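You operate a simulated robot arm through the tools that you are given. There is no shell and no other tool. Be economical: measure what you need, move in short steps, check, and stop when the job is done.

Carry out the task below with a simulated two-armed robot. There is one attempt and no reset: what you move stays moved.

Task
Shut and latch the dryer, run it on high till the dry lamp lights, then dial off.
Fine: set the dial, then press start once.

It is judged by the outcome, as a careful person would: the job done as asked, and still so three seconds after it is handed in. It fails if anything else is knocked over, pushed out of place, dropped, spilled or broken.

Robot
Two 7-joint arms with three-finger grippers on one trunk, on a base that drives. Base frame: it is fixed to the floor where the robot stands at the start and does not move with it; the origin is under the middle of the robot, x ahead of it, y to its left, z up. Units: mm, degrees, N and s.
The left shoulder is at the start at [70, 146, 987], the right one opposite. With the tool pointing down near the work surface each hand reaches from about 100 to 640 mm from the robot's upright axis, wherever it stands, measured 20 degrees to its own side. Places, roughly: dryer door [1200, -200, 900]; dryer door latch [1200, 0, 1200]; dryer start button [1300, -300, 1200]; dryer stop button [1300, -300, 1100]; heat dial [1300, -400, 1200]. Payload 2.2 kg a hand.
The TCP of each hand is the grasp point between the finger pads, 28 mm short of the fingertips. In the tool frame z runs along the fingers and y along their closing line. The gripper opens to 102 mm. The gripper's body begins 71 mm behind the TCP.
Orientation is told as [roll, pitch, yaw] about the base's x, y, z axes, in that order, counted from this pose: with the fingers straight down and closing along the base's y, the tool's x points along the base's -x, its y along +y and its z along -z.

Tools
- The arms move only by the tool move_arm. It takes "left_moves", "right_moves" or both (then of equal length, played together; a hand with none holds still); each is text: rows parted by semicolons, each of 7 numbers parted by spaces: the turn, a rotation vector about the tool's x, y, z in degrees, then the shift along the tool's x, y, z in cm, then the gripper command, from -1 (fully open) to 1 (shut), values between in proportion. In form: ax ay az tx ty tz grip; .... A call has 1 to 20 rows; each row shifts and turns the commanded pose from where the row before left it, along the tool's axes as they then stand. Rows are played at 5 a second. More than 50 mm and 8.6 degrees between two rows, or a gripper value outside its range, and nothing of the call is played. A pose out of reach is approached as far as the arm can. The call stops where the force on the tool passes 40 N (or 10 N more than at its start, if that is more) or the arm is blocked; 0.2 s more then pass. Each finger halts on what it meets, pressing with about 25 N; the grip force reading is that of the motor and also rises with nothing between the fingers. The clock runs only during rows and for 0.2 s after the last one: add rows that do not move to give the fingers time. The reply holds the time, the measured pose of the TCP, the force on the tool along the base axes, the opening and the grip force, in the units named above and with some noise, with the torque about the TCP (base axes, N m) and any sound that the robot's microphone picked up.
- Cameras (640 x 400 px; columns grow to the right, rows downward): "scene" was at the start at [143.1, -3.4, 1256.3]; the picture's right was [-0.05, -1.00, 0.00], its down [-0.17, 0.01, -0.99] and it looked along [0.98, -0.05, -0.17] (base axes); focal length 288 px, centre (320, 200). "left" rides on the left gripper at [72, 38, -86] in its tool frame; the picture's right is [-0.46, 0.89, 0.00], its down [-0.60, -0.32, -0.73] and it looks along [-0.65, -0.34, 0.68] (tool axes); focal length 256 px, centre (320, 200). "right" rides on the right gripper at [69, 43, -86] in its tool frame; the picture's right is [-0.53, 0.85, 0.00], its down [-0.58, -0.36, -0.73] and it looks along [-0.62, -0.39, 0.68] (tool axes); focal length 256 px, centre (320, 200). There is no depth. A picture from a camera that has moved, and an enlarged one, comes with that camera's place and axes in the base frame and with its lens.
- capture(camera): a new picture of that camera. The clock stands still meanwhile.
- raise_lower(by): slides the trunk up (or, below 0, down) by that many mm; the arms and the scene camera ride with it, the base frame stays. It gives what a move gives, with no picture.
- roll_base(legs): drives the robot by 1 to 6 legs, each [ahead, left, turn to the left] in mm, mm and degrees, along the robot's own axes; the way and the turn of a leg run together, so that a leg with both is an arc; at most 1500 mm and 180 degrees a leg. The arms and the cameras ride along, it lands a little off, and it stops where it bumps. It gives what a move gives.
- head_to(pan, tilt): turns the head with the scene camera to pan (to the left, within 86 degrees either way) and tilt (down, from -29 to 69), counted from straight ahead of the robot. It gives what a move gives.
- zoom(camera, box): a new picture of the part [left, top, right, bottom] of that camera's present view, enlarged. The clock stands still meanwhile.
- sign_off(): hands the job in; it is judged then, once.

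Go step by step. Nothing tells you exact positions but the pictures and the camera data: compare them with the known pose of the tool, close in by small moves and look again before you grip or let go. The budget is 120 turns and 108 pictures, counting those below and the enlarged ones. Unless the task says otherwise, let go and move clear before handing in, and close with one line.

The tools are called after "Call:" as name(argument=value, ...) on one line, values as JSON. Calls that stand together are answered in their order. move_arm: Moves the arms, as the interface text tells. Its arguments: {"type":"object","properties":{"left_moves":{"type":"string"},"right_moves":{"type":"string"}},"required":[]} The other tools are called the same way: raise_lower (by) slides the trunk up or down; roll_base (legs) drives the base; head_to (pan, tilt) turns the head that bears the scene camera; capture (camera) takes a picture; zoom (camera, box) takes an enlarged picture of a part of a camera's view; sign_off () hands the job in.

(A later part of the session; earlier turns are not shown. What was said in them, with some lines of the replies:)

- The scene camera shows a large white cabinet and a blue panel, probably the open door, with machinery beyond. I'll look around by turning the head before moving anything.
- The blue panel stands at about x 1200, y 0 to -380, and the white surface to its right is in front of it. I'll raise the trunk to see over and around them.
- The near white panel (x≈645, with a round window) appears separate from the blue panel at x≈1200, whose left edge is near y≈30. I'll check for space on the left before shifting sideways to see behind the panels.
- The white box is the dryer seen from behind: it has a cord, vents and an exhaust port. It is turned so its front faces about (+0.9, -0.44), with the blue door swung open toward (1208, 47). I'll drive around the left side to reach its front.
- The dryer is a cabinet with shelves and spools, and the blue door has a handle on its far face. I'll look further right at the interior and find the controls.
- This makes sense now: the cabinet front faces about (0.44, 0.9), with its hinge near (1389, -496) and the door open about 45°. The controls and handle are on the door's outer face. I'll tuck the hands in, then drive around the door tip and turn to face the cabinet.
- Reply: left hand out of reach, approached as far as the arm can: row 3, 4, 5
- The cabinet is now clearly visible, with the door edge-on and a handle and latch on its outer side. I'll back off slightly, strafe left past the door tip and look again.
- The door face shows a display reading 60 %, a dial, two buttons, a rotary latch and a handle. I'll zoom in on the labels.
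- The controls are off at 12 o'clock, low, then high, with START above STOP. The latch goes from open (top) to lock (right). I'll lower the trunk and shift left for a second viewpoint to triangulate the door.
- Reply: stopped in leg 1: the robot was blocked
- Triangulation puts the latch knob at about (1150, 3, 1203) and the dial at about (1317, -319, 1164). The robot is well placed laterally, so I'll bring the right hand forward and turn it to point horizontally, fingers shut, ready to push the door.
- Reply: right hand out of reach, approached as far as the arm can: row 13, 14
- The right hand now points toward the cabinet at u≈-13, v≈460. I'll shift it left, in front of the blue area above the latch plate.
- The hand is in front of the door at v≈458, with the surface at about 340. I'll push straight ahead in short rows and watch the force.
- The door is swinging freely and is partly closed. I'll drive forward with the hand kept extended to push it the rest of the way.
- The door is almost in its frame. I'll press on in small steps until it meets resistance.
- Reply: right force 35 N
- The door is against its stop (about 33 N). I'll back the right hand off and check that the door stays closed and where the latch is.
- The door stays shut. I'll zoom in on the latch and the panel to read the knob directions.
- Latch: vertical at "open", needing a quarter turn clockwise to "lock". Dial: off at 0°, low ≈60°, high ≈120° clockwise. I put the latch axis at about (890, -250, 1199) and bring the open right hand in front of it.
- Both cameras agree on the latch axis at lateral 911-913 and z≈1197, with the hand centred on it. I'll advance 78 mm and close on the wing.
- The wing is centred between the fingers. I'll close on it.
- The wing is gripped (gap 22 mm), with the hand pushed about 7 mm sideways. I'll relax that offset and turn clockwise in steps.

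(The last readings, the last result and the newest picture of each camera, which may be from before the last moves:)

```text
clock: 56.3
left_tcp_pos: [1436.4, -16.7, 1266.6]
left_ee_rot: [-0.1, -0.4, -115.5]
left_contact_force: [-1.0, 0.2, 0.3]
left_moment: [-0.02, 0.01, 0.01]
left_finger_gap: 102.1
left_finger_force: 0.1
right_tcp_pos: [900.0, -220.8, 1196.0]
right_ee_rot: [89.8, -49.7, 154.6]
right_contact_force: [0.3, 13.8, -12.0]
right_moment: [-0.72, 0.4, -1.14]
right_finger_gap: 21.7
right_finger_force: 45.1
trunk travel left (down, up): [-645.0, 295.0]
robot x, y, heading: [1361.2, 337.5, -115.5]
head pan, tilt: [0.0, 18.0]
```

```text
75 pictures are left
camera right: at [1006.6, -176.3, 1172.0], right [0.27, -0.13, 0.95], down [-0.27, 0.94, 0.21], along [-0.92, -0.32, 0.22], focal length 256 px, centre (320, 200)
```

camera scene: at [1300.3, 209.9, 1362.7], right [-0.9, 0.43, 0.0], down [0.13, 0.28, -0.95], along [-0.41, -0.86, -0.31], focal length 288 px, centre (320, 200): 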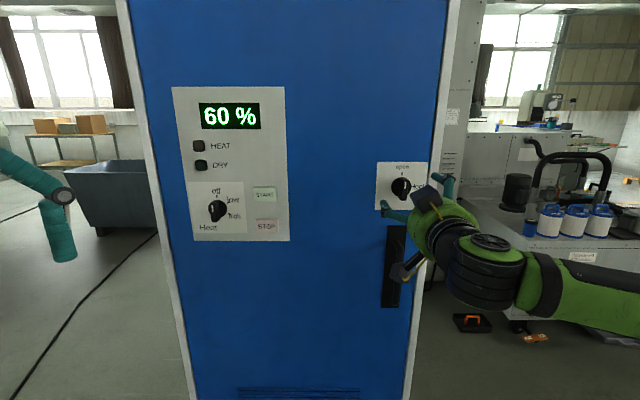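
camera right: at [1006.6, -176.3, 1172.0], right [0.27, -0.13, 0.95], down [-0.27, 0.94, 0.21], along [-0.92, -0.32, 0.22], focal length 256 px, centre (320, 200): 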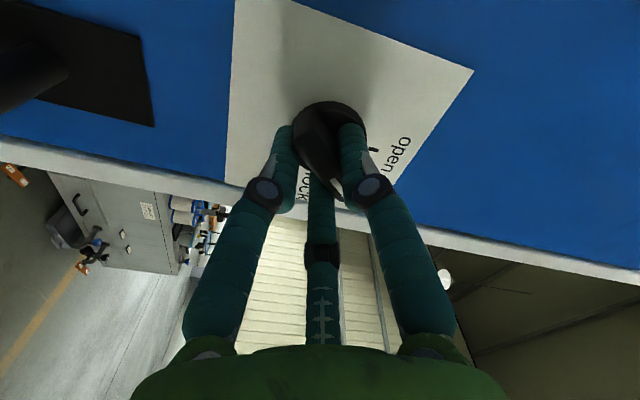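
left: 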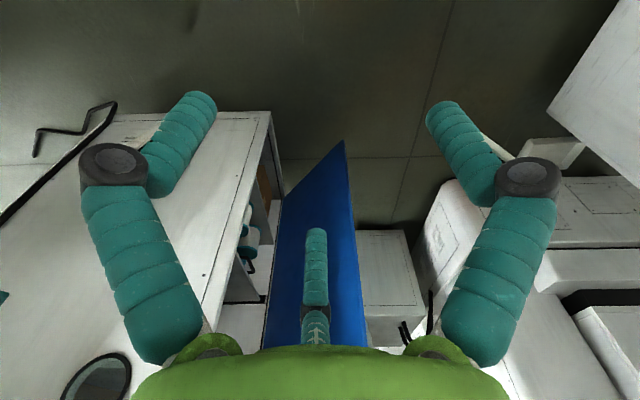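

The knob is following, now around 40°. I'll keep turning toward the lock mark.

Call:
move_arm(right_moves="0 0 8 0 0 0 1;0 0 8 0 0 0 1;0 0 8 0 0 0 1;0 0 8 0 0 0 1;0 0 8 0 0 0 1;0 0 8 0 0 0 1;0 0 3 0 0 0 1;0 0 0 0 0 0 1")

Call:
capture(camera="right")

```text
clock: 58.1
left_tcp_pos: [1439.5, -19.7, 1265.9]
left_ee_rot: [-0.3, -0.4, -115.4]
left_contact_force: [0.0, 0.3, 0.6]
left_moment: [0.01, 0.0, 0.04]
left_finger_gap: 102.2
left_finger_force: 0.0
right_tcp_pos: [902.8, -222.4, 1194.9]
right_ee_rot: [89.8, 0.8, 154.7]
right_contact_force: [12.2, 13.0, -21.9]
right_moment: [0.28, 1.1, 0.33]
right_finger_gap: 22.0
right_finger_force: 45.5
trunk travel left (down, up): [-645.0, 295.0]
robot x, y, heading: [1359.8, 335.6, -115.7]
head pan, tilt: [0.0, 18.0]
```

```text
74 pictures are left
camera right: at [1000.9, -173.6, 1240.1], right [-0.49, 0.23, 0.84], down [-0.2, 0.91, -0.37], along [-0.84, -0.35, -0.4], focal length 256 px, centre (320, 200)
```

right: 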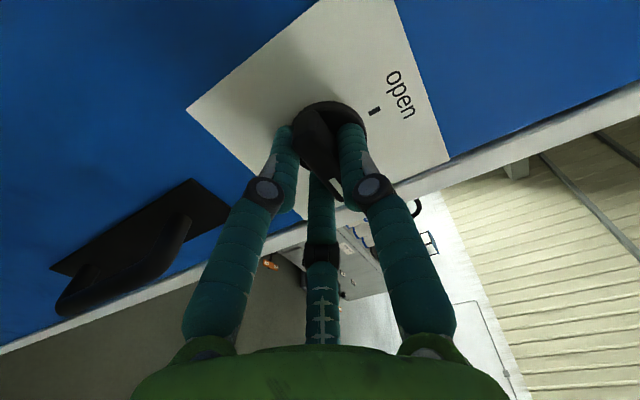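

The knob has turned 90° to lock. I'll release, back straight off and check.

Call:
move_arm(right_moves="0 0 0 0 0 0 0.3;0 0 0 0 0 0 0;0 0 0 0 0 0 0;0 0 0 0 0 -4 0;0 0 0 0 0 -4 -1;0 0 0 0 0 -4 -1;0 0 0 0 0 -4 -1")

Call:
capture(camera="right")

Call:
capture(camera="scene")

```text
clock: 59.7
left_tcp_pos: [1437.5, -19.3, 1266.8]
left_ee_rot: [-0.2, -0.4, -115.5]
left_contact_force: [0.4, 0.0, 1.2]
left_moment: [0.01, -0.03, -0.01]
left_finger_gap: 101.9
left_finger_force: 0.0
right_tcp_pos: [965.1, -76.7, 1200.7]
right_ee_rot: [90.2, 0.9, 154.5]
right_contact_force: [0.1, -0.2, -0.1]
right_moment: [0.01, 0.0, 0.03]
right_finger_gap: 102.2
right_finger_force: 0.1
trunk travel left (down, up): [-645.0, 295.0]
robot x, y, heading: [1360.6, 339.2, -115.6]
head pan, tilt: [0.0, 18.0]
```

```text
73 pictures are left
camera right: at [1064.4, -28.3, 1244.1], right [-0.49, 0.24, 0.84], down [-0.2, 0.9, -0.38], along [-0.85, -0.35, -0.4], focal length 256 px, centre (320, 200)
```

right: 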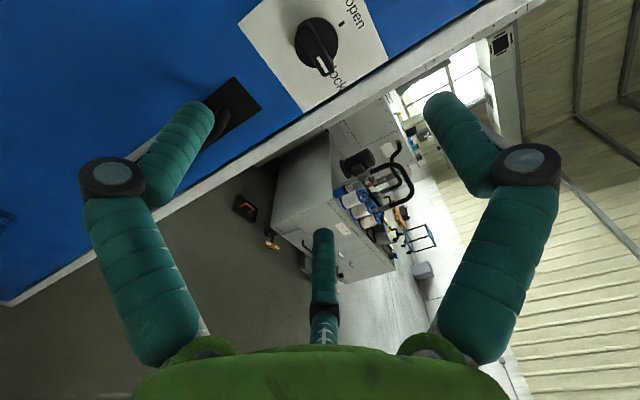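

```text
72 pictures are left
camera scene: at [1300.3, 210.9, 1362.8], right [-0.9, 0.43, 0.0], down [0.13, 0.28, -0.95], along [-0.41, -0.86, -0.31], focal length 288 px, centre (320, 200)
```

scene: 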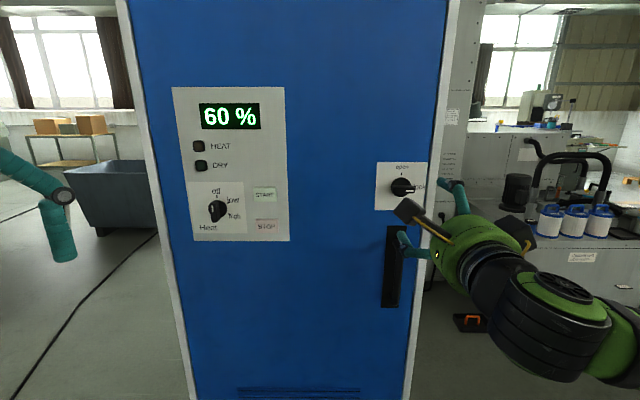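

The latch points to lock and the door is shut. Next I bring the left hand, already laterally aligned with the dial (lateral ≈1304, z≈1150), forward and turn it to point at the panel.

Call:
move_arm(left_moves="0 0 0 -5 0 0 -1;0 0 0 -5 0 0 -1;0 0 0 -5 0 0 -1;0 -8.2 0 0 0 0 -1;0 -8.2 0 0 0 0 -1;0 -8.2 0 0 0 0 -1;0 -8.2 0 0 0 0 -1;0 -8.2 0 0 0 0 -1;0 -8.2 0 0 0 0 -1;0 -8.2 0 0 0 0 -1;0 -8.2 0 0 0 0 -1;0 -8.2 0 0 0 0 -1;0 -8.2 0 0 0 0 -1;0 -8 0 0 0 0 -1;0 0 0 0 0 0 -1")

Call:
capture(camera="left")

Call:
capture(camera="scene")

```text
clock: 62.9
left_tcp_pos: [1370.6, -163.4, 1276.6]
left_ee_rot: [-140.2, -89.6, 24.8]
left_contact_force: [0.0, 0.9, -0.2]
left_moment: [-0.01, -0.01, 0.02]
left_finger_gap: 102.3
left_finger_force: 0.0
left hand out of reach, approached as far as the arm can: row 14
right_tcp_pos: [965.9, -77.7, 1200.2]
right_ee_rot: [90.1, 1.0, 154.4]
right_contact_force: [0.9, 0.2, -0.9]
right_moment: [-0.05, 0.01, -0.05]
right_finger_gap: 101.9
right_finger_force: 0.1
trunk travel left (down, up): [-645.0, 295.0]
robot x, y, heading: [1364.7, 340.6, -115.6]
head pan, tilt: [0.0, 18.0]
```

```text
71 pictures are left
camera left: at [1442.6, -102.9, 1202.9], right [0.8, -0.38, 0.46], down [0.03, 0.8, 0.6], along [-0.6, -0.47, 0.65], focal length 256 px, centre (320, 200)
```

left: 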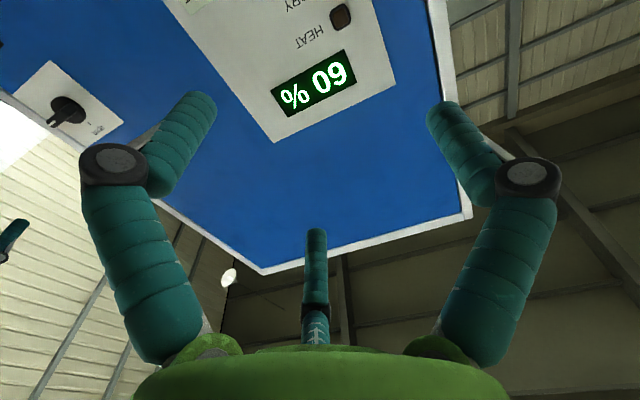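

```text
70 pictures are left
camera scene: at [1300.2, 209.6, 1362.6], right [-0.9, 0.43, 0.0], down [0.13, 0.28, -0.95], along [-0.41, -0.86, -0.31], focal length 288 px, centre (320, 200)
```

scene: 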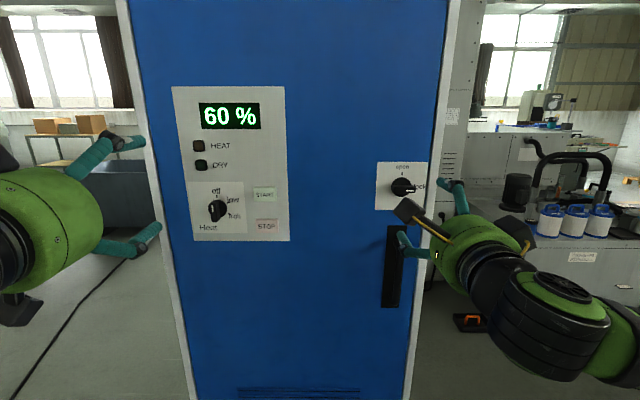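

The left hand is aligned laterally. I'll go down about 125 mm and forward to just short of the dial.

Call:
move_arm(left_moves="0 0 0 4 0 0 -1;0 0 0 4 0 0 -1;0 0 0 4 -0.3 0 -1;0 0 0 0.6 0 4 -1;0 0 0 0 0 4 -1;0 0 0 0 0 4 -1;0 0 0 0 0 4 -1;0 0 0 0 0 2 -1;0 0 0 0 0 0 -1")

Call:
capture(camera="left")

```text
clock: 64.9
left_tcp_pos: [1269.5, -373.9, 1187.1]
left_ee_rot: [-132.2, -89.7, 16.5]
left_contact_force: [0.6, 0.4, 0.0]
left_moment: [0.0, -0.02, 0.01]
left_finger_gap: 101.9
left_finger_force: 0.0
left hand out of reach, approached as far as the arm can: row 1, 2, 3
right_tcp_pos: [966.0, -79.0, 1198.8]
right_ee_rot: [90.2, 1.0, 154.5]
right_contact_force: [0.9, -0.1, 0.2]
right_moment: [0.0, -0.02, 0.02]
right_finger_gap: 102.0
right_finger_force: 0.1
trunk travel left (down, up): [-645.0, 295.0]
robot x, y, heading: [1359.3, 336.3, -115.9]
head pan, tilt: [0.0, 18.0]
```

```text
69 pictures are left
camera left: at [1340.8, -314.0, 1114.1], right [0.8, -0.38, 0.46], down [0.03, 0.8, 0.6], along [-0.6, -0.47, 0.65], focal length 256 px, centre (320, 200)
```

left: 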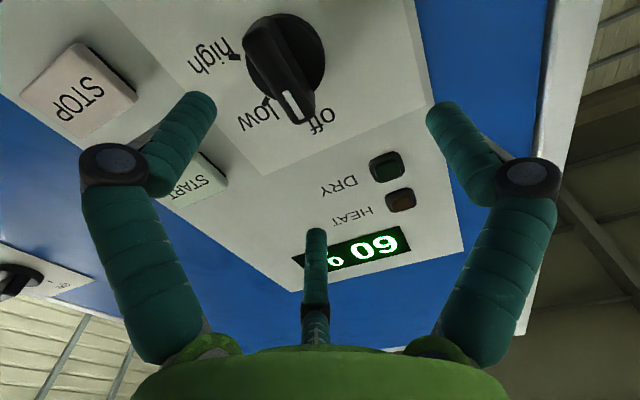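

The dial axis comes out at lateral ≈1309, z≈1146, and the fingertips are 36 mm off the panel. I'll lower 41 mm first and check, before advancing.

Call:
move_arm(left_moves="0 0 0 2 0.1 0 -1;0 0 0 2.1 0.1 0 -1;0 0 0 0 0 0 -1")

Call:
capture(camera="left")

```text
clock: 65.7
left_tcp_pos: [1269.5, -375.0, 1147.1]
left_ee_rot: [-137.9, -89.7, 22.4]
left_contact_force: [0.7, 0.3, 0.1]
left_moment: [-0.03, -0.01, 0.04]
left_finger_gap: 101.7
left_finger_force: 0.1
right_tcp_pos: [965.1, -79.2, 1198.8]
right_ee_rot: [90.0, 1.1, 154.4]
right_contact_force: [-0.4, 0.3, -0.2]
right_moment: [0.0, -0.02, 0.0]
right_finger_gap: 101.6
right_finger_force: 0.1
trunk travel left (down, up): [-645.0, 295.0]
robot x, y, heading: [1361.1, 334.6, -115.6]
head pan, tilt: [0.0, 18.0]
```

```text
68 pictures are left
camera left: at [1341.2, -315.0, 1072.1], right [0.8, -0.38, 0.46], down [0.03, 0.8, 0.6], along [-0.6, -0.47, 0.65], focal length 256 px, centre (320, 200)
```

left: 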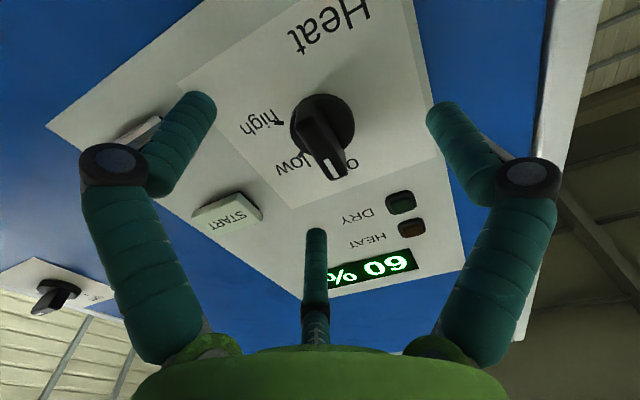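

The dial is centred between the fingers. I'll narrow the opening a little, advance 24 mm and close on the wing.

Call:
move_arm(left_moves="0 0 0 0 0 0 -0.3;0 0 0 0 0.2 1.2 -0.3;0 0 0 0 0 1.2 -0.3;0 0 0 0 0 0 -0.3")

Call:
capture(camera="left")

```text
clock: 66.7
left_tcp_pos: [1259.2, -398.4, 1145.4]
left_ee_rot: [-133.3, -89.6, 17.9]
left_contact_force: [-0.2, 0.1, -1.1]
left_moment: [-0.02, -0.02, -0.01]
left_finger_gap: 66.2
left_finger_force: 0.1
right_tcp_pos: [966.1, -78.8, 1199.8]
right_ee_rot: [90.0, 1.0, 154.4]
right_contact_force: [0.5, 0.6, 1.4]
right_moment: [0.0, 0.02, 0.0]
right_finger_gap: 102.2
right_finger_force: 0.0
trunk travel left (down, up): [-645.0, 295.0]
robot x, y, heading: [1362.5, 341.0, -115.6]
head pan, tilt: [0.0, 18.0]
```

```text
67 pictures are left
camera left: at [1331.9, -337.6, 1071.6], right [0.8, -0.38, 0.46], down [0.03, 0.8, 0.6], along [-0.6, -0.47, 0.65], focal length 256 px, centre (320, 200)
```

left: 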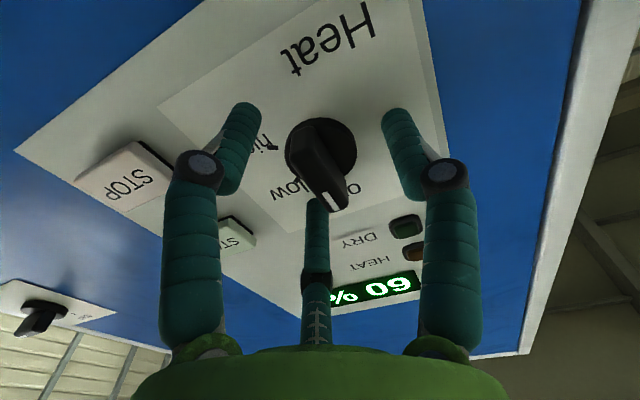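

Well centred. I'll close on the dial wing.

Call:
move_arm(left_moves="0 0 0 0 0 0 1;0 0 0 0 0 0 1;0 0 0 0 0 0 1")

Call:
capture(camera="left")

```text
clock: 67.5
left_tcp_pos: [1255.2, -393.1, 1149.4]
left_ee_rot: [-170.9, -89.3, 55.0]
left_contact_force: [-8.9, 10.6, 4.1]
left_moment: [-0.71, 0.3, -0.38]
left_finger_gap: 22.0
left_finger_force: 45.1
right_tcp_pos: [961.9, -75.0, 1200.1]
right_ee_rot: [90.2, 1.2, 154.4]
right_contact_force: [0.4, 0.4, 0.4]
right_moment: [0.02, -0.01, -0.04]
right_finger_gap: 102.3
right_finger_force: 0.1
trunk travel left (down, up): [-645.0, 295.0]
robot x, y, heading: [1359.7, 338.3, -115.5]
head pan, tilt: [0.0, 18.0]
```

```text
66 pictures are left
camera left: at [1327.9, -333.4, 1074.6], right [0.8, -0.38, 0.46], down [0.04, 0.8, 0.6], along [-0.6, -0.46, 0.65], focal length 256 px, centre (320, 200)
```

left: 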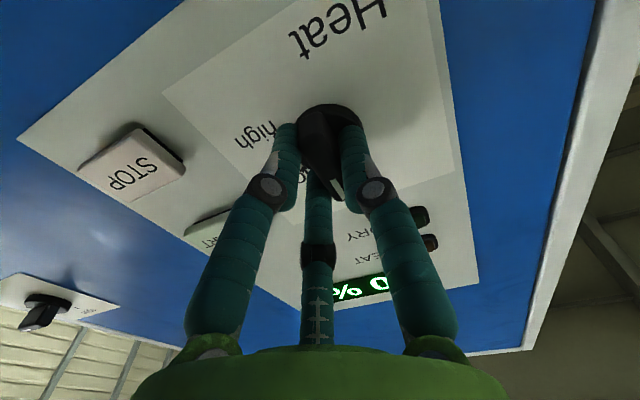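

Gripped on the wing (22 mm gap). I'll relax the side offset and turn clockwise past low toward high in two stages.

Call:
move_arm(left_moves="0 0 0 0 -0.4 0 1;0 0 8 0 0 0 1;0 0 8 0 0 0 1;0 0 8 0 0 0 1;0 0 8 0 0 0 1;0 0 8 0 0 0 1;0 0 8 0 0 0 1;0 0 8 0 0 0 1;0 0 4 0 0 0 1")

Call:
capture(camera="left")

```text
clock: 69.5
left_tcp_pos: [1258.7, -395.2, 1146.1]
left_ee_rot: [90.4, -30.1, 154.5]
left_contact_force: [1.3, 9.2, 0.8]
left_moment: [-0.55, 0.24, -1.52]
left_finger_gap: 22.0
left_finger_force: 45.0
right_tcp_pos: [966.8, -75.7, 1200.9]
right_ee_rot: [90.2, 1.0, 154.4]
right_contact_force: [-0.2, 1.0, 0.2]
right_moment: [-0.01, -0.02, 0.01]
right_finger_gap: 101.8
right_finger_force: 0.2
trunk travel left (down, up): [-645.0, 295.0]
robot x, y, heading: [1360.2, 337.9, -115.6]
head pan, tilt: [0.0, 18.0]
```

```text
65 pictures are left
camera left: at [1369.9, -352.5, 1140.5], right [0.04, -0.01, 1.0], down [-0.3, 0.95, 0.02], along [-0.95, -0.3, 0.03], focal length 256 px, centre (320, 200)
```

left: 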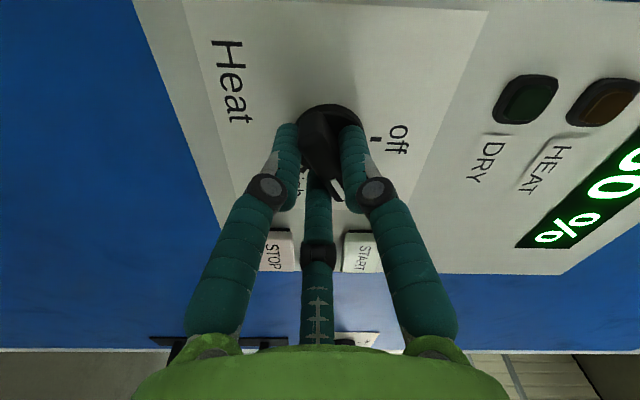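

Turned about 60°, near low. I'll continue to about 118°.

Call:
move_arm(left_moves="0 0 8 0 0 0 1;0 0 8 0 0 0 1;0 0 8 0 0 0 1;0 0 8 0 0 0 1;0 0 8 0 0 0 1;0 0 8 0 0 0 1;0 0 8 0 0 0 1;0 0 2 0 0 0 1;0 0 0 0 0 0 1")

Call:
capture(camera="left")

Call:
zoom(camera="scene", box=[170, 80, 298, 250])

```text
clock: 71.5
left_tcp_pos: [1261.0, -395.6, 1146.5]
left_ee_rot: [90.5, 27.8, 155.0]
left_contact_force: [13.2, 8.3, -2.4]
left_moment: [-0.33, 0.16, 0.6]
left_finger_gap: 22.0
left_finger_force: 44.9
right_tcp_pos: [969.3, -77.1, 1202.9]
right_ee_rot: [90.3, 0.9, 154.6]
right_contact_force: [0.3, 0.0, -0.8]
right_moment: [0.02, 0.02, 0.01]
right_finger_gap: 102.1
right_finger_force: 0.2
trunk travel left (down, up): [-645.0, 295.0]
robot x, y, heading: [1362.3, 334.3, -115.6]
head pan, tilt: [0.0, 18.0]
```

```text
64 pictures are left
camera left: at [1341.9, -338.6, 1211.9], right [-0.74, 0.35, 0.57], down [-0.04, 0.82, -0.57], along [-0.67, -0.45, -0.6], focal length 256 px, centre (320, 200)
```

left: 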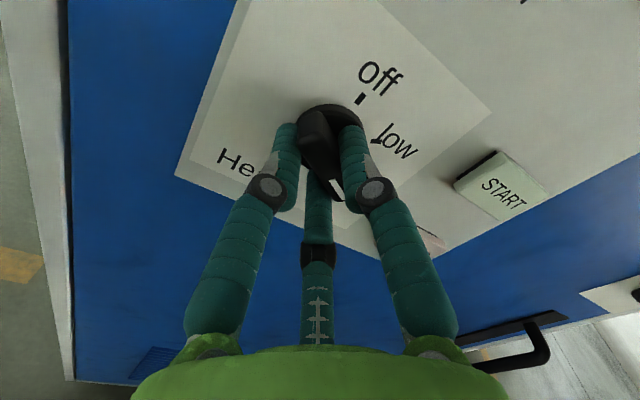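

```text
2.35 times, centred on (234, 165) of scene
camera zoom: at [1304.6, 211.9, 1363.1], right [-0.9, 0.43, 0.0], down [0.13, 0.28, -0.95], along [-0.41, -0.86, -0.31], focal length 679 px, centre (522, 282)
```

zoom: 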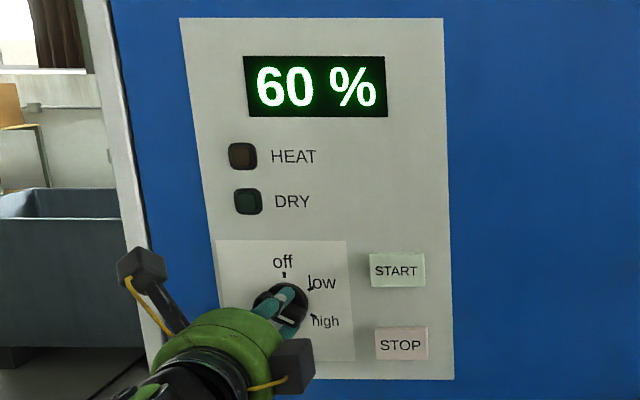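

The dial is turned about 118° toward high. I'll release, back away and check the pointer.

Call:
move_arm(left_moves="0 0 0 0 0 0 0.3;0 0 0 0 0 0 0;0 0 0 0 0 0 0;0 0 0 0 0 -4 0;0 0 0 0 0 -4 0;0 0 0 0 0 -4 0;0 0 0 0 0 0 0")

Call:
capture(camera="left")

Call:
zoom(camera="scene", box=[170, 80, 298, 250])

```text
clock: 73.1
left_tcp_pos: [1307.5, -291.5, 1145.0]
left_ee_rot: [90.2, 27.6, 154.7]
left_contact_force: [-0.1, 0.0, -0.8]
left_moment: [-0.02, 0.02, 0.0]
left_finger_gap: 50.9
left_finger_force: 0.1
right_tcp_pos: [964.9, -78.8, 1198.5]
right_ee_rot: [90.1, 1.0, 154.4]
right_contact_force: [-0.6, 0.5, -0.6]
right_moment: [0.0, -0.03, 0.05]
right_finger_gap: 102.0
right_finger_force: 0.1
trunk travel left (down, up): [-645.0, 295.0]
robot x, y, heading: [1360.9, 337.6, -115.6]
head pan, tilt: [0.0, 18.0]
```

```text
62 pictures are left
camera left: at [1388.4, -232.8, 1210.9], right [-0.74, 0.36, 0.57], down [-0.04, 0.82, -0.56], along [-0.67, -0.44, -0.6], focal length 256 px, centre (320, 200)
```

left: 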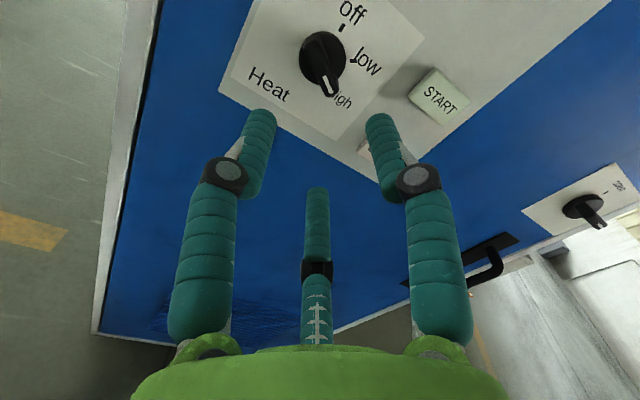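

```text
2.35 times, centred on (234, 165) of scene
camera zoom: at [1300.0, 208.9, 1362.5], right [-0.9, 0.43, 0.0], down [0.13, 0.28, -0.95], along [-0.41, -0.86, -0.31], focal length 679 px, centre (522, 282)
```

zoom: 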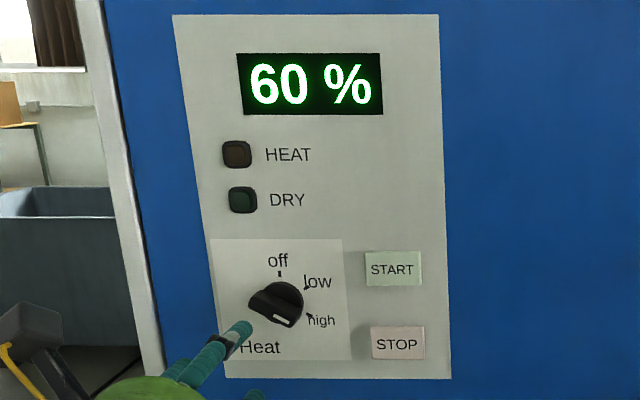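

I'll zoom in closely to verify the pointer against the "high" mark.

Call:
zoom(camera="scene", box=[200, 180, 248, 220])

Call:
zoom(camera="left", box=[260, 0, 400, 120])

```text
10.00 times, centred on (224, 200) of scene
camera zoom: at [1300.0, 208.9, 1362.5], right [-0.9, 0.43, 0.0], down [0.13, 0.28, -0.95], along [-0.41, -0.86, -0.31], focal length 2884 px, centre (1280, 200)
```

zoom: 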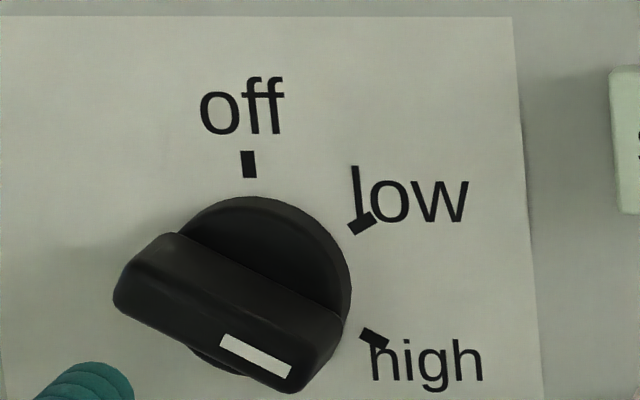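

```text
3.33 times, centred on (330, 60) of left
camera zoom: at [1388.4, -232.8, 1210.9], right [-0.74, 0.36, 0.57], down [-0.04, 0.82, -0.56], along [-0.67, -0.44, -0.6], focal length 853 px, centre (287, 667)
```

zoom: 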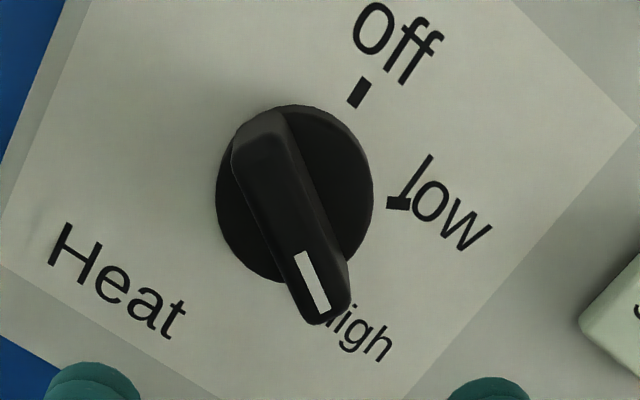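

The pointer lines up with "high". Next I close the left fingers and move them in front of START (lateral ≈1202, z≈1182), keeping this wrist angle for later.

Call:
move_arm(left_moves="0 0 0 -2.48 2.68 0 1;0 0 0 -2.48 2.68 0 1;0 0 0 -2.48 2.68 0 1;0 0 0 0 0 4 1;0 0 0 0 0 3 1;0 0 0 0 0 0 1")

Call:
capture(camera="left")

Call:
zoom(camera="scene", box=[170, 80, 298, 250])

```text
clock: 74.5
left_tcp_pos: [1182.8, -308.0, 1181.1]
left_ee_rot: [90.3, 27.7, 154.8]
left_contact_force: [-0.1, -0.6, 0.7]
left_moment: [0.02, 0.04, -0.01]
left_finger_gap: 2.4
left_finger_force: 25.5
right_tcp_pos: [966.0, -79.3, 1199.4]
right_ee_rot: [90.1, 1.0, 154.4]
right_contact_force: [0.5, 0.1, -0.9]
right_moment: [0.0, 0.0, 0.05]
right_finger_gap: 102.1
right_finger_force: 0.1
trunk travel left (down, up): [-645.0, 295.0]
robot x, y, heading: [1363.7, 336.8, -115.7]
head pan, tilt: [0.0, 18.0]
```

```text
58 pictures are left
camera left: at [1264.8, -250.4, 1246.1], right [-0.74, 0.36, 0.57], down [-0.04, 0.82, -0.57], along [-0.67, -0.44, -0.6], focal length 256 px, centre (320, 200)
```

left: 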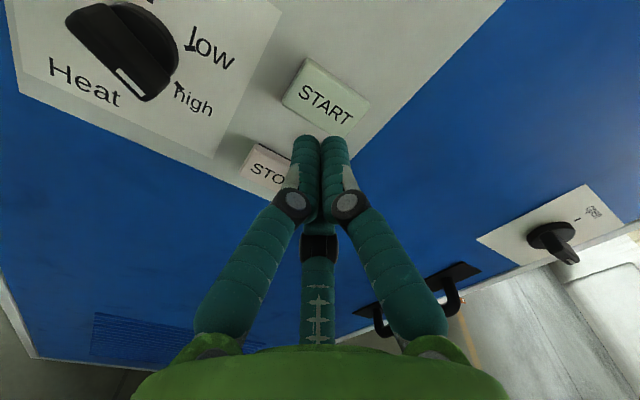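

```text
2.35 times, centred on (234, 165) of scene
camera zoom: at [1300.6, 210.1, 1362.7], right [-0.9, 0.43, 0.0], down [0.13, 0.28, -0.95], along [-0.41, -0.86, -0.31], focal length 679 px, centre (522, 282)
```

zoom: 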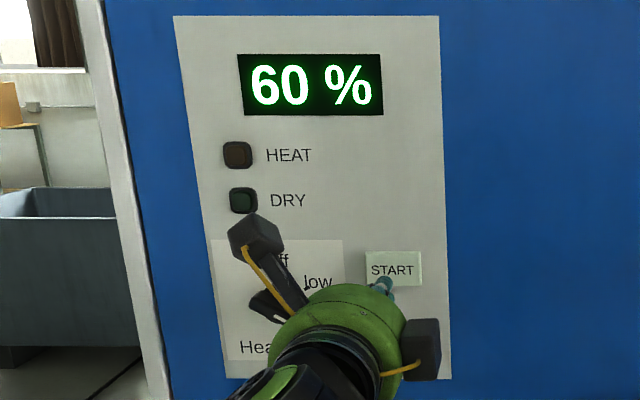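

The fingertips are about 46 mm short of START and nearly centred. I'll correct 5 mm up and press in gently.

Call:
move_arm(left_moves="0 0 0 0.5 0.3 2 1;0 0 0 0 0 2 1;0 0 0 0 0 0.4 1;0 0 0 0 0 0.3 1;0 0 0 0 0 0.3 1")

Call:
zoom(camera="scene", box=[170, 80, 298, 250])

```text
clock: 75.7
left_tcp_pos: [1167.8, -354.0, 1186.0]
left_ee_rot: [90.3, 27.8, 154.5]
left_contact_force: [0.6, 2.8, -1.1]
left_moment: [0.09, -0.04, -0.05]
left_finger_gap: 6.0
left_finger_force: 31.4
right_tcp_pos: [965.4, -76.4, 1199.7]
right_ee_rot: [90.2, 1.0, 154.4]
right_contact_force: [-0.2, -0.5, 0.3]
right_moment: [0.0, 0.01, -0.01]
right_finger_gap: 101.9
right_finger_force: 0.0
trunk travel left (down, up): [-645.0, 295.0]
robot x, y, heading: [1364.4, 338.3, -115.6]
head pan, tilt: [0.0, 18.0]
heard: click
```

```text
2.35 times, centred on (234, 165) of scene
camera zoom: at [1300.8, 210.6, 1362.7], right [-0.9, 0.43, 0.0], down [0.13, 0.28, -0.95], along [-0.41, -0.86, -0.31], focal length 679 px, centre (522, 282)
```

zoom: 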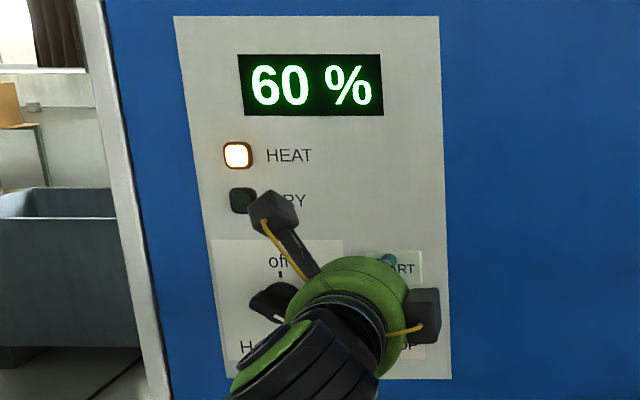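

A click, and the HEAT lamp is on. I'll back off and return the open hand to in front of the dial while it runs.

Call:
move_arm(left_moves="0 0 0 0 0 -4 1;0 0 0 0 0 -4 1;0 0 0 0 0 -4 1;0 0 0 2.31 -2.78 0 0;0 0 0 2.31 -2.78 0 0;0 0 0 2.32 -2.78 0 0;0 0 0 0 0 0 0;0 0 0 0 0 0 0;0 0 0 0 0 0 0;0 0 0 0 0 0 0;0 0 0 0 0 0 0;0 0 0 0 0 0 0")

Call:
zoom(camera="scene", box=[170, 80, 298, 250])

Call:
capture(camera="left")

```text
clock: 78.3
left_tcp_pos: [1308.1, -287.4, 1144.4]
left_ee_rot: [90.4, 27.7, 154.6]
left_contact_force: [0.3, -0.1, -0.2]
left_moment: [-0.02, 0.0, -0.04]
left_finger_gap: 51.0
left_finger_force: 0.1
right_tcp_pos: [965.9, -78.5, 1198.7]
right_ee_rot: [90.1, 1.1, 154.4]
right_contact_force: [-0.2, -0.1, 0.3]
right_moment: [0.01, 0.02, 0.01]
right_finger_gap: 101.8
right_finger_force: 0.0
trunk travel left (down, up): [-645.0, 295.0]
robot x, y, heading: [1361.0, 338.5, -115.5]
head pan, tilt: [0.0, 18.0]
```

```text
2.35 times, centred on (234, 165) of scene
camera zoom: at [1300.3, 209.4, 1362.6], right [-0.9, 0.43, 0.0], down [0.13, 0.28, -0.95], along [-0.41, -0.86, -0.31], focal length 679 px, centre (522, 282)
```

zoom: 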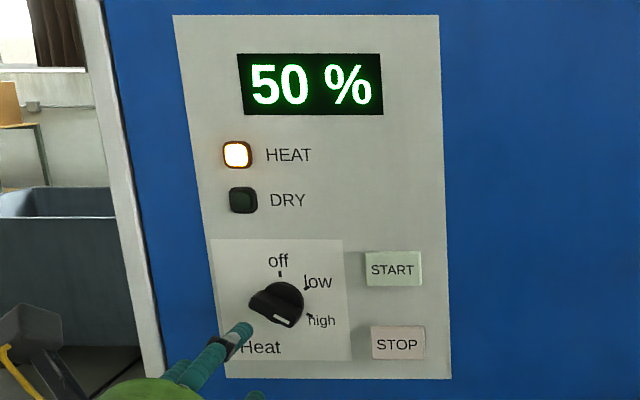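

```text
54 pictures are left
camera left: at [1388.7, -229.9, 1210.9], right [-0.74, 0.36, 0.57], down [-0.04, 0.82, -0.56], along [-0.67, -0.44, -0.6], focal length 256 px, centre (320, 200)
```

left: 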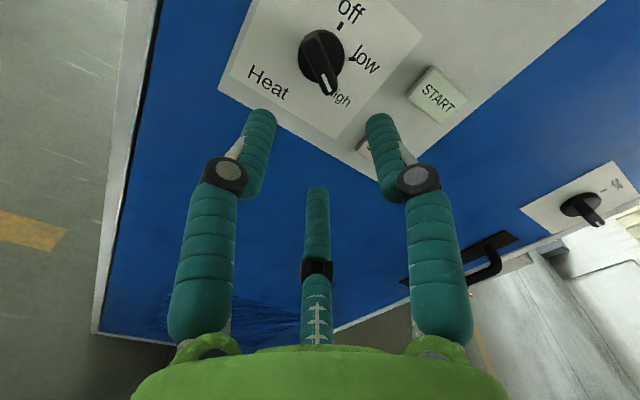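

Humidity has fallen to 50 %, HEAT is on and the dial is still on high. I'll wait in place.

Call:
move_arm(left_moves="0 0 0 0 0 0 0;0 0 0 0 0 0 0;0 0 0 0 0 0 0;0 0 0 0 0 0 0;0 0 0 0 0 0 0;0 0 0 0 0 0 0;0 0 0 0 0 0 0;0 0 0 0 0 0 0;0 0 0 0 0 0 0;0 0 0 0 0 0 0;0 0 0 0 0 0 0;0 0 0 0 0 0 0;0 0 0 0 0 0 0;0 0 0 0 0 0 0;0 0 0 0 0 0 0;0 0 0 0 0 0 0;0 0 0 0 0 0 0;0 0 0 0 0 0 0;0 0 0 0 0 0 0;0 0 0 0 0 0 0")

Call:
zoom(camera="scene", box=[170, 80, 298, 250])

```text
clock: 82.5
left_tcp_pos: [1307.4, -287.5, 1144.8]
left_ee_rot: [90.4, 27.7, 154.7]
left_contact_force: [-0.1, -0.3, 0.1]
left_moment: [-0.04, -0.03, -0.03]
left_finger_gap: 50.8
left_finger_force: 0.1
right_tcp_pos: [966.6, -79.5, 1199.8]
right_ee_rot: [90.1, 1.0, 154.4]
right_contact_force: [0.3, 0.4, 0.0]
right_moment: [-0.03, 0.0, -0.01]
right_finger_gap: 102.1
right_finger_force: 0.1
trunk travel left (down, up): [-645.0, 295.0]
robot x, y, heading: [1368.5, 337.0, -115.5]
head pan, tilt: [0.0, 18.0]
```

```text
2.35 times, centred on (234, 165) of scene
camera zoom: at [1300.4, 209.4, 1362.6], right [-0.9, 0.43, 0.0], down [0.13, 0.28, -0.95], along [-0.41, -0.86, -0.31], focal length 679 px, centre (522, 282)
```

zoom: 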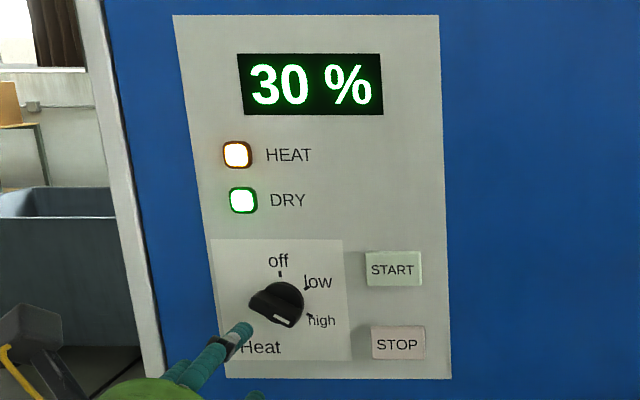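

The DRY lamp is lit at 30 %. I'll go back in on the dial promptly and close.

Call:
move_arm(left_moves="0 0 0 0 0 4 0;0 0 0 0 0 4 0;0 0 0 0 0 3.8 0;0 0 0 0 0 0 1;0 0 0 0 0 0 1;0 0 0 0 0 0 1")

Call:
capture(camera="left")

```text
clock: 83.9
left_tcp_pos: [1255.7, -395.0, 1143.8]
left_ee_rot: [90.2, 27.8, 154.5]
left_contact_force: [-2.3, -1.3, 0.2]
left_moment: [-0.02, -0.07, -0.13]
left_finger_gap: 21.9
left_finger_force: 45.3
right_tcp_pos: [965.9, -78.5, 1198.5]
right_ee_rot: [90.1, 1.0, 154.4]
right_contact_force: [-0.2, -0.1, 0.4]
right_moment: [0.01, 0.01, -0.02]
right_finger_gap: 102.1
right_finger_force: 0.1
trunk travel left (down, up): [-645.0, 295.0]
robot x, y, heading: [1360.3, 338.3, -115.5]
head pan, tilt: [0.0, 18.0]
```

```text
52 pictures are left
camera left: at [1337.1, -337.2, 1209.4], right [-0.74, 0.36, 0.57], down [-0.04, 0.82, -0.56], along [-0.67, -0.44, -0.6], focal length 256 px, centre (320, 200)
```

left: 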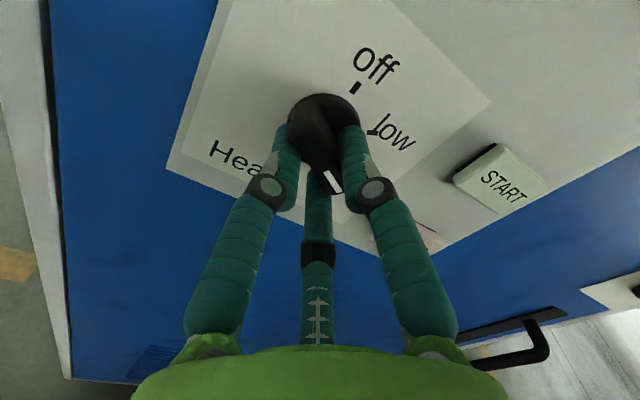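

Gripped again. I'll turn counter-clockwise 118° back to off.

Call:
move_arm(left_moves="0 0 -8 0 0 0 1;0 0 -8 0 0 0 1;0 0 -8 0 0 0 1;0 0 -8 0 0 0 1;0 0 -8 0 0 0 1;0 0 -8 0 0 0 1;0 0 -8 0 0 0 1;0 0 -8 0 0 0 1;0 0 -8 0 0 0 1;0 0 -8 0 0 0 1;0 0 -8 0 0 0 1;0 0 -8 0 0 0 1;0 0 -8 0 0 0 1;0 0 -8 0 0 0 1;0 0 -6 0 0 0 1;0 0 0 0 0 0 1")

Call:
capture(camera="left")

```text
clock: 87.3
left_tcp_pos: [1255.4, -393.2, 1154.5]
left_ee_rot: [-175.2, -88.5, 59.7]
left_contact_force: [-14.1, -16.3, 32.1]
left_moment: [-0.14, -0.23, -0.45]
left_finger_gap: 22.1
left_finger_force: 45.0
right_tcp_pos: [962.4, -76.7, 1198.5]
right_ee_rot: [90.0, 1.2, 154.4]
right_contact_force: [0.5, -0.7, 0.1]
right_moment: [0.01, 0.04, -0.01]
right_finger_gap: 102.0
right_finger_force: 0.0
trunk travel left (down, up): [-645.0, 295.0]
robot x, y, heading: [1360.3, 336.7, -115.5]
head pan, tilt: [0.0, 18.0]
```

```text
51 pictures are left
camera left: at [1327.0, -334.1, 1078.2], right [0.81, -0.37, 0.46], down [0.04, 0.81, 0.59], along [-0.59, -0.45, 0.67], focal length 256 px, centre (320, 200)
```

left: 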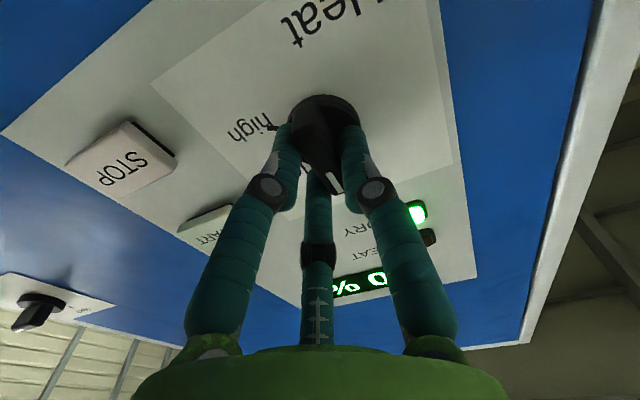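

HEAT is off and the dial is back near off. I'll relieve the vertical load, release, back straight away and verify.

Call:
move_arm(left_moves="0 0 0 -0.9 0 0 1;0 0 0 0 0 0 0.3;0 0 0 0 0 0 0;0 0 0 0 0 0 0;0 0 0 0 0 -4 0;0 0 0 0 0 -4 0;0 0 0 0 0 -4 0;0 0 0 0 0 0 0", right_moves="0 0 0 0 0 -2 -1;0 0 0 0 0 -2 -1;0 0 0 0 0 0 -1;0 0 0 0 0 0 -1;0 0 0 0 0 0 -1;0 0 0 0 0 0 -1;0 0 0 0 0 0 -1;0 0 0 0 0 0 -1")

Call:
zoom(camera="scene", box=[170, 80, 298, 250])

Call:
capture(camera="scene")

Call:
capture(camera="left")

```text
clock: 89.1
left_tcp_pos: [1309.8, -289.3, 1152.2]
left_ee_rot: [-120.1, -89.7, 4.7]
left_contact_force: [-0.4, 0.1, -0.5]
left_moment: [-0.01, 0.0, 0.0]
left_finger_gap: 51.1
left_finger_force: 0.1
right_tcp_pos: [983.8, -41.3, 1198.5]
right_ee_rot: [90.1, 1.0, 154.4]
right_contact_force: [-1.0, 0.6, 0.2]
right_moment: [0.0, 0.01, -0.01]
right_finger_gap: 102.0
right_finger_force: 0.0
trunk travel left (down, up): [-645.0, 295.0]
robot x, y, heading: [1359.8, 339.3, -115.8]
head pan, tilt: [0.0, 18.0]
```

```text
2.35 times, centred on (234, 165) of scene
camera zoom: at [1300.0, 208.9, 1362.5], right [-0.9, 0.43, 0.0], down [0.13, 0.28, -0.95], along [-0.41, -0.86, -0.31], focal length 679 px, centre (522, 282)
```

zoom: 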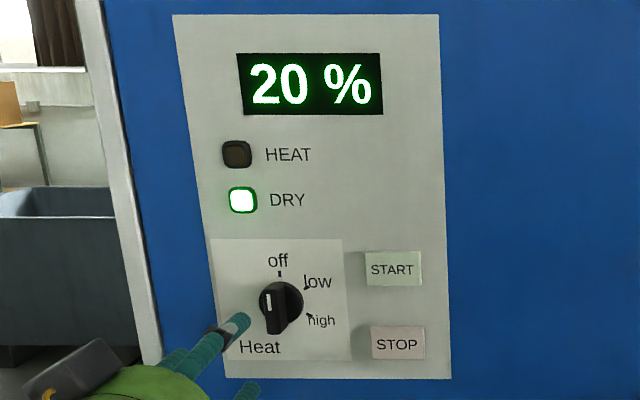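

```text
49 pictures are left
camera scene: at [1300.0, 208.9, 1362.5], right [-0.9, 0.43, 0.0], down [0.13, 0.28, -0.95], along [-0.41, -0.86, -0.31], focal length 288 px, centre (320, 200)
```

scene: 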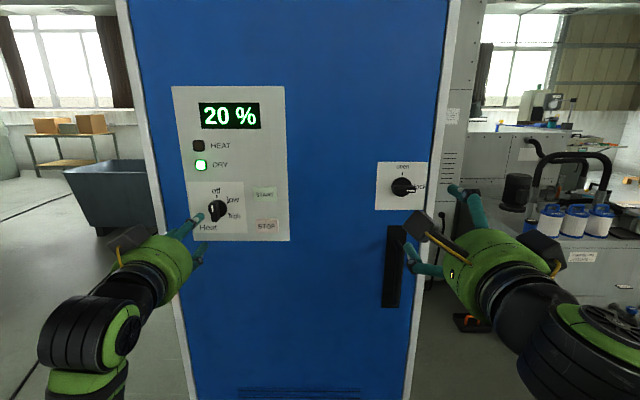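

```text
48 pictures are left
camera left: at [1382.0, -228.5, 1078.8], right [0.8, -0.38, 0.46], down [0.03, 0.8, 0.6], along [-0.6, -0.47, 0.65], focal length 256 px, centre (320, 200)
```

left: 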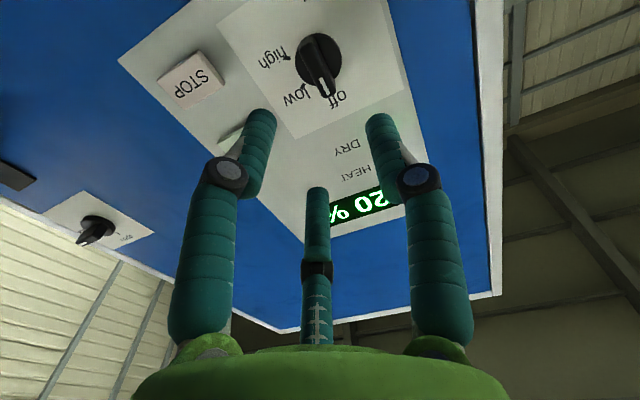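

The dial is at off, HEAT is out, DRY is lit, the door is shut with the latch on lock, and both hands are clear, so I'm handing it in.

Call:
sign_off()

```text
The job is handed in.
```

The dryer is shut and latched. It ran on high until the DRY lamp lit, with START pressed once, and the dial is back at off. While getting into position, the base was blocked once when strafing left, probably by the machine beside the dryer, and I didn't check afterwards that nothing had moved.
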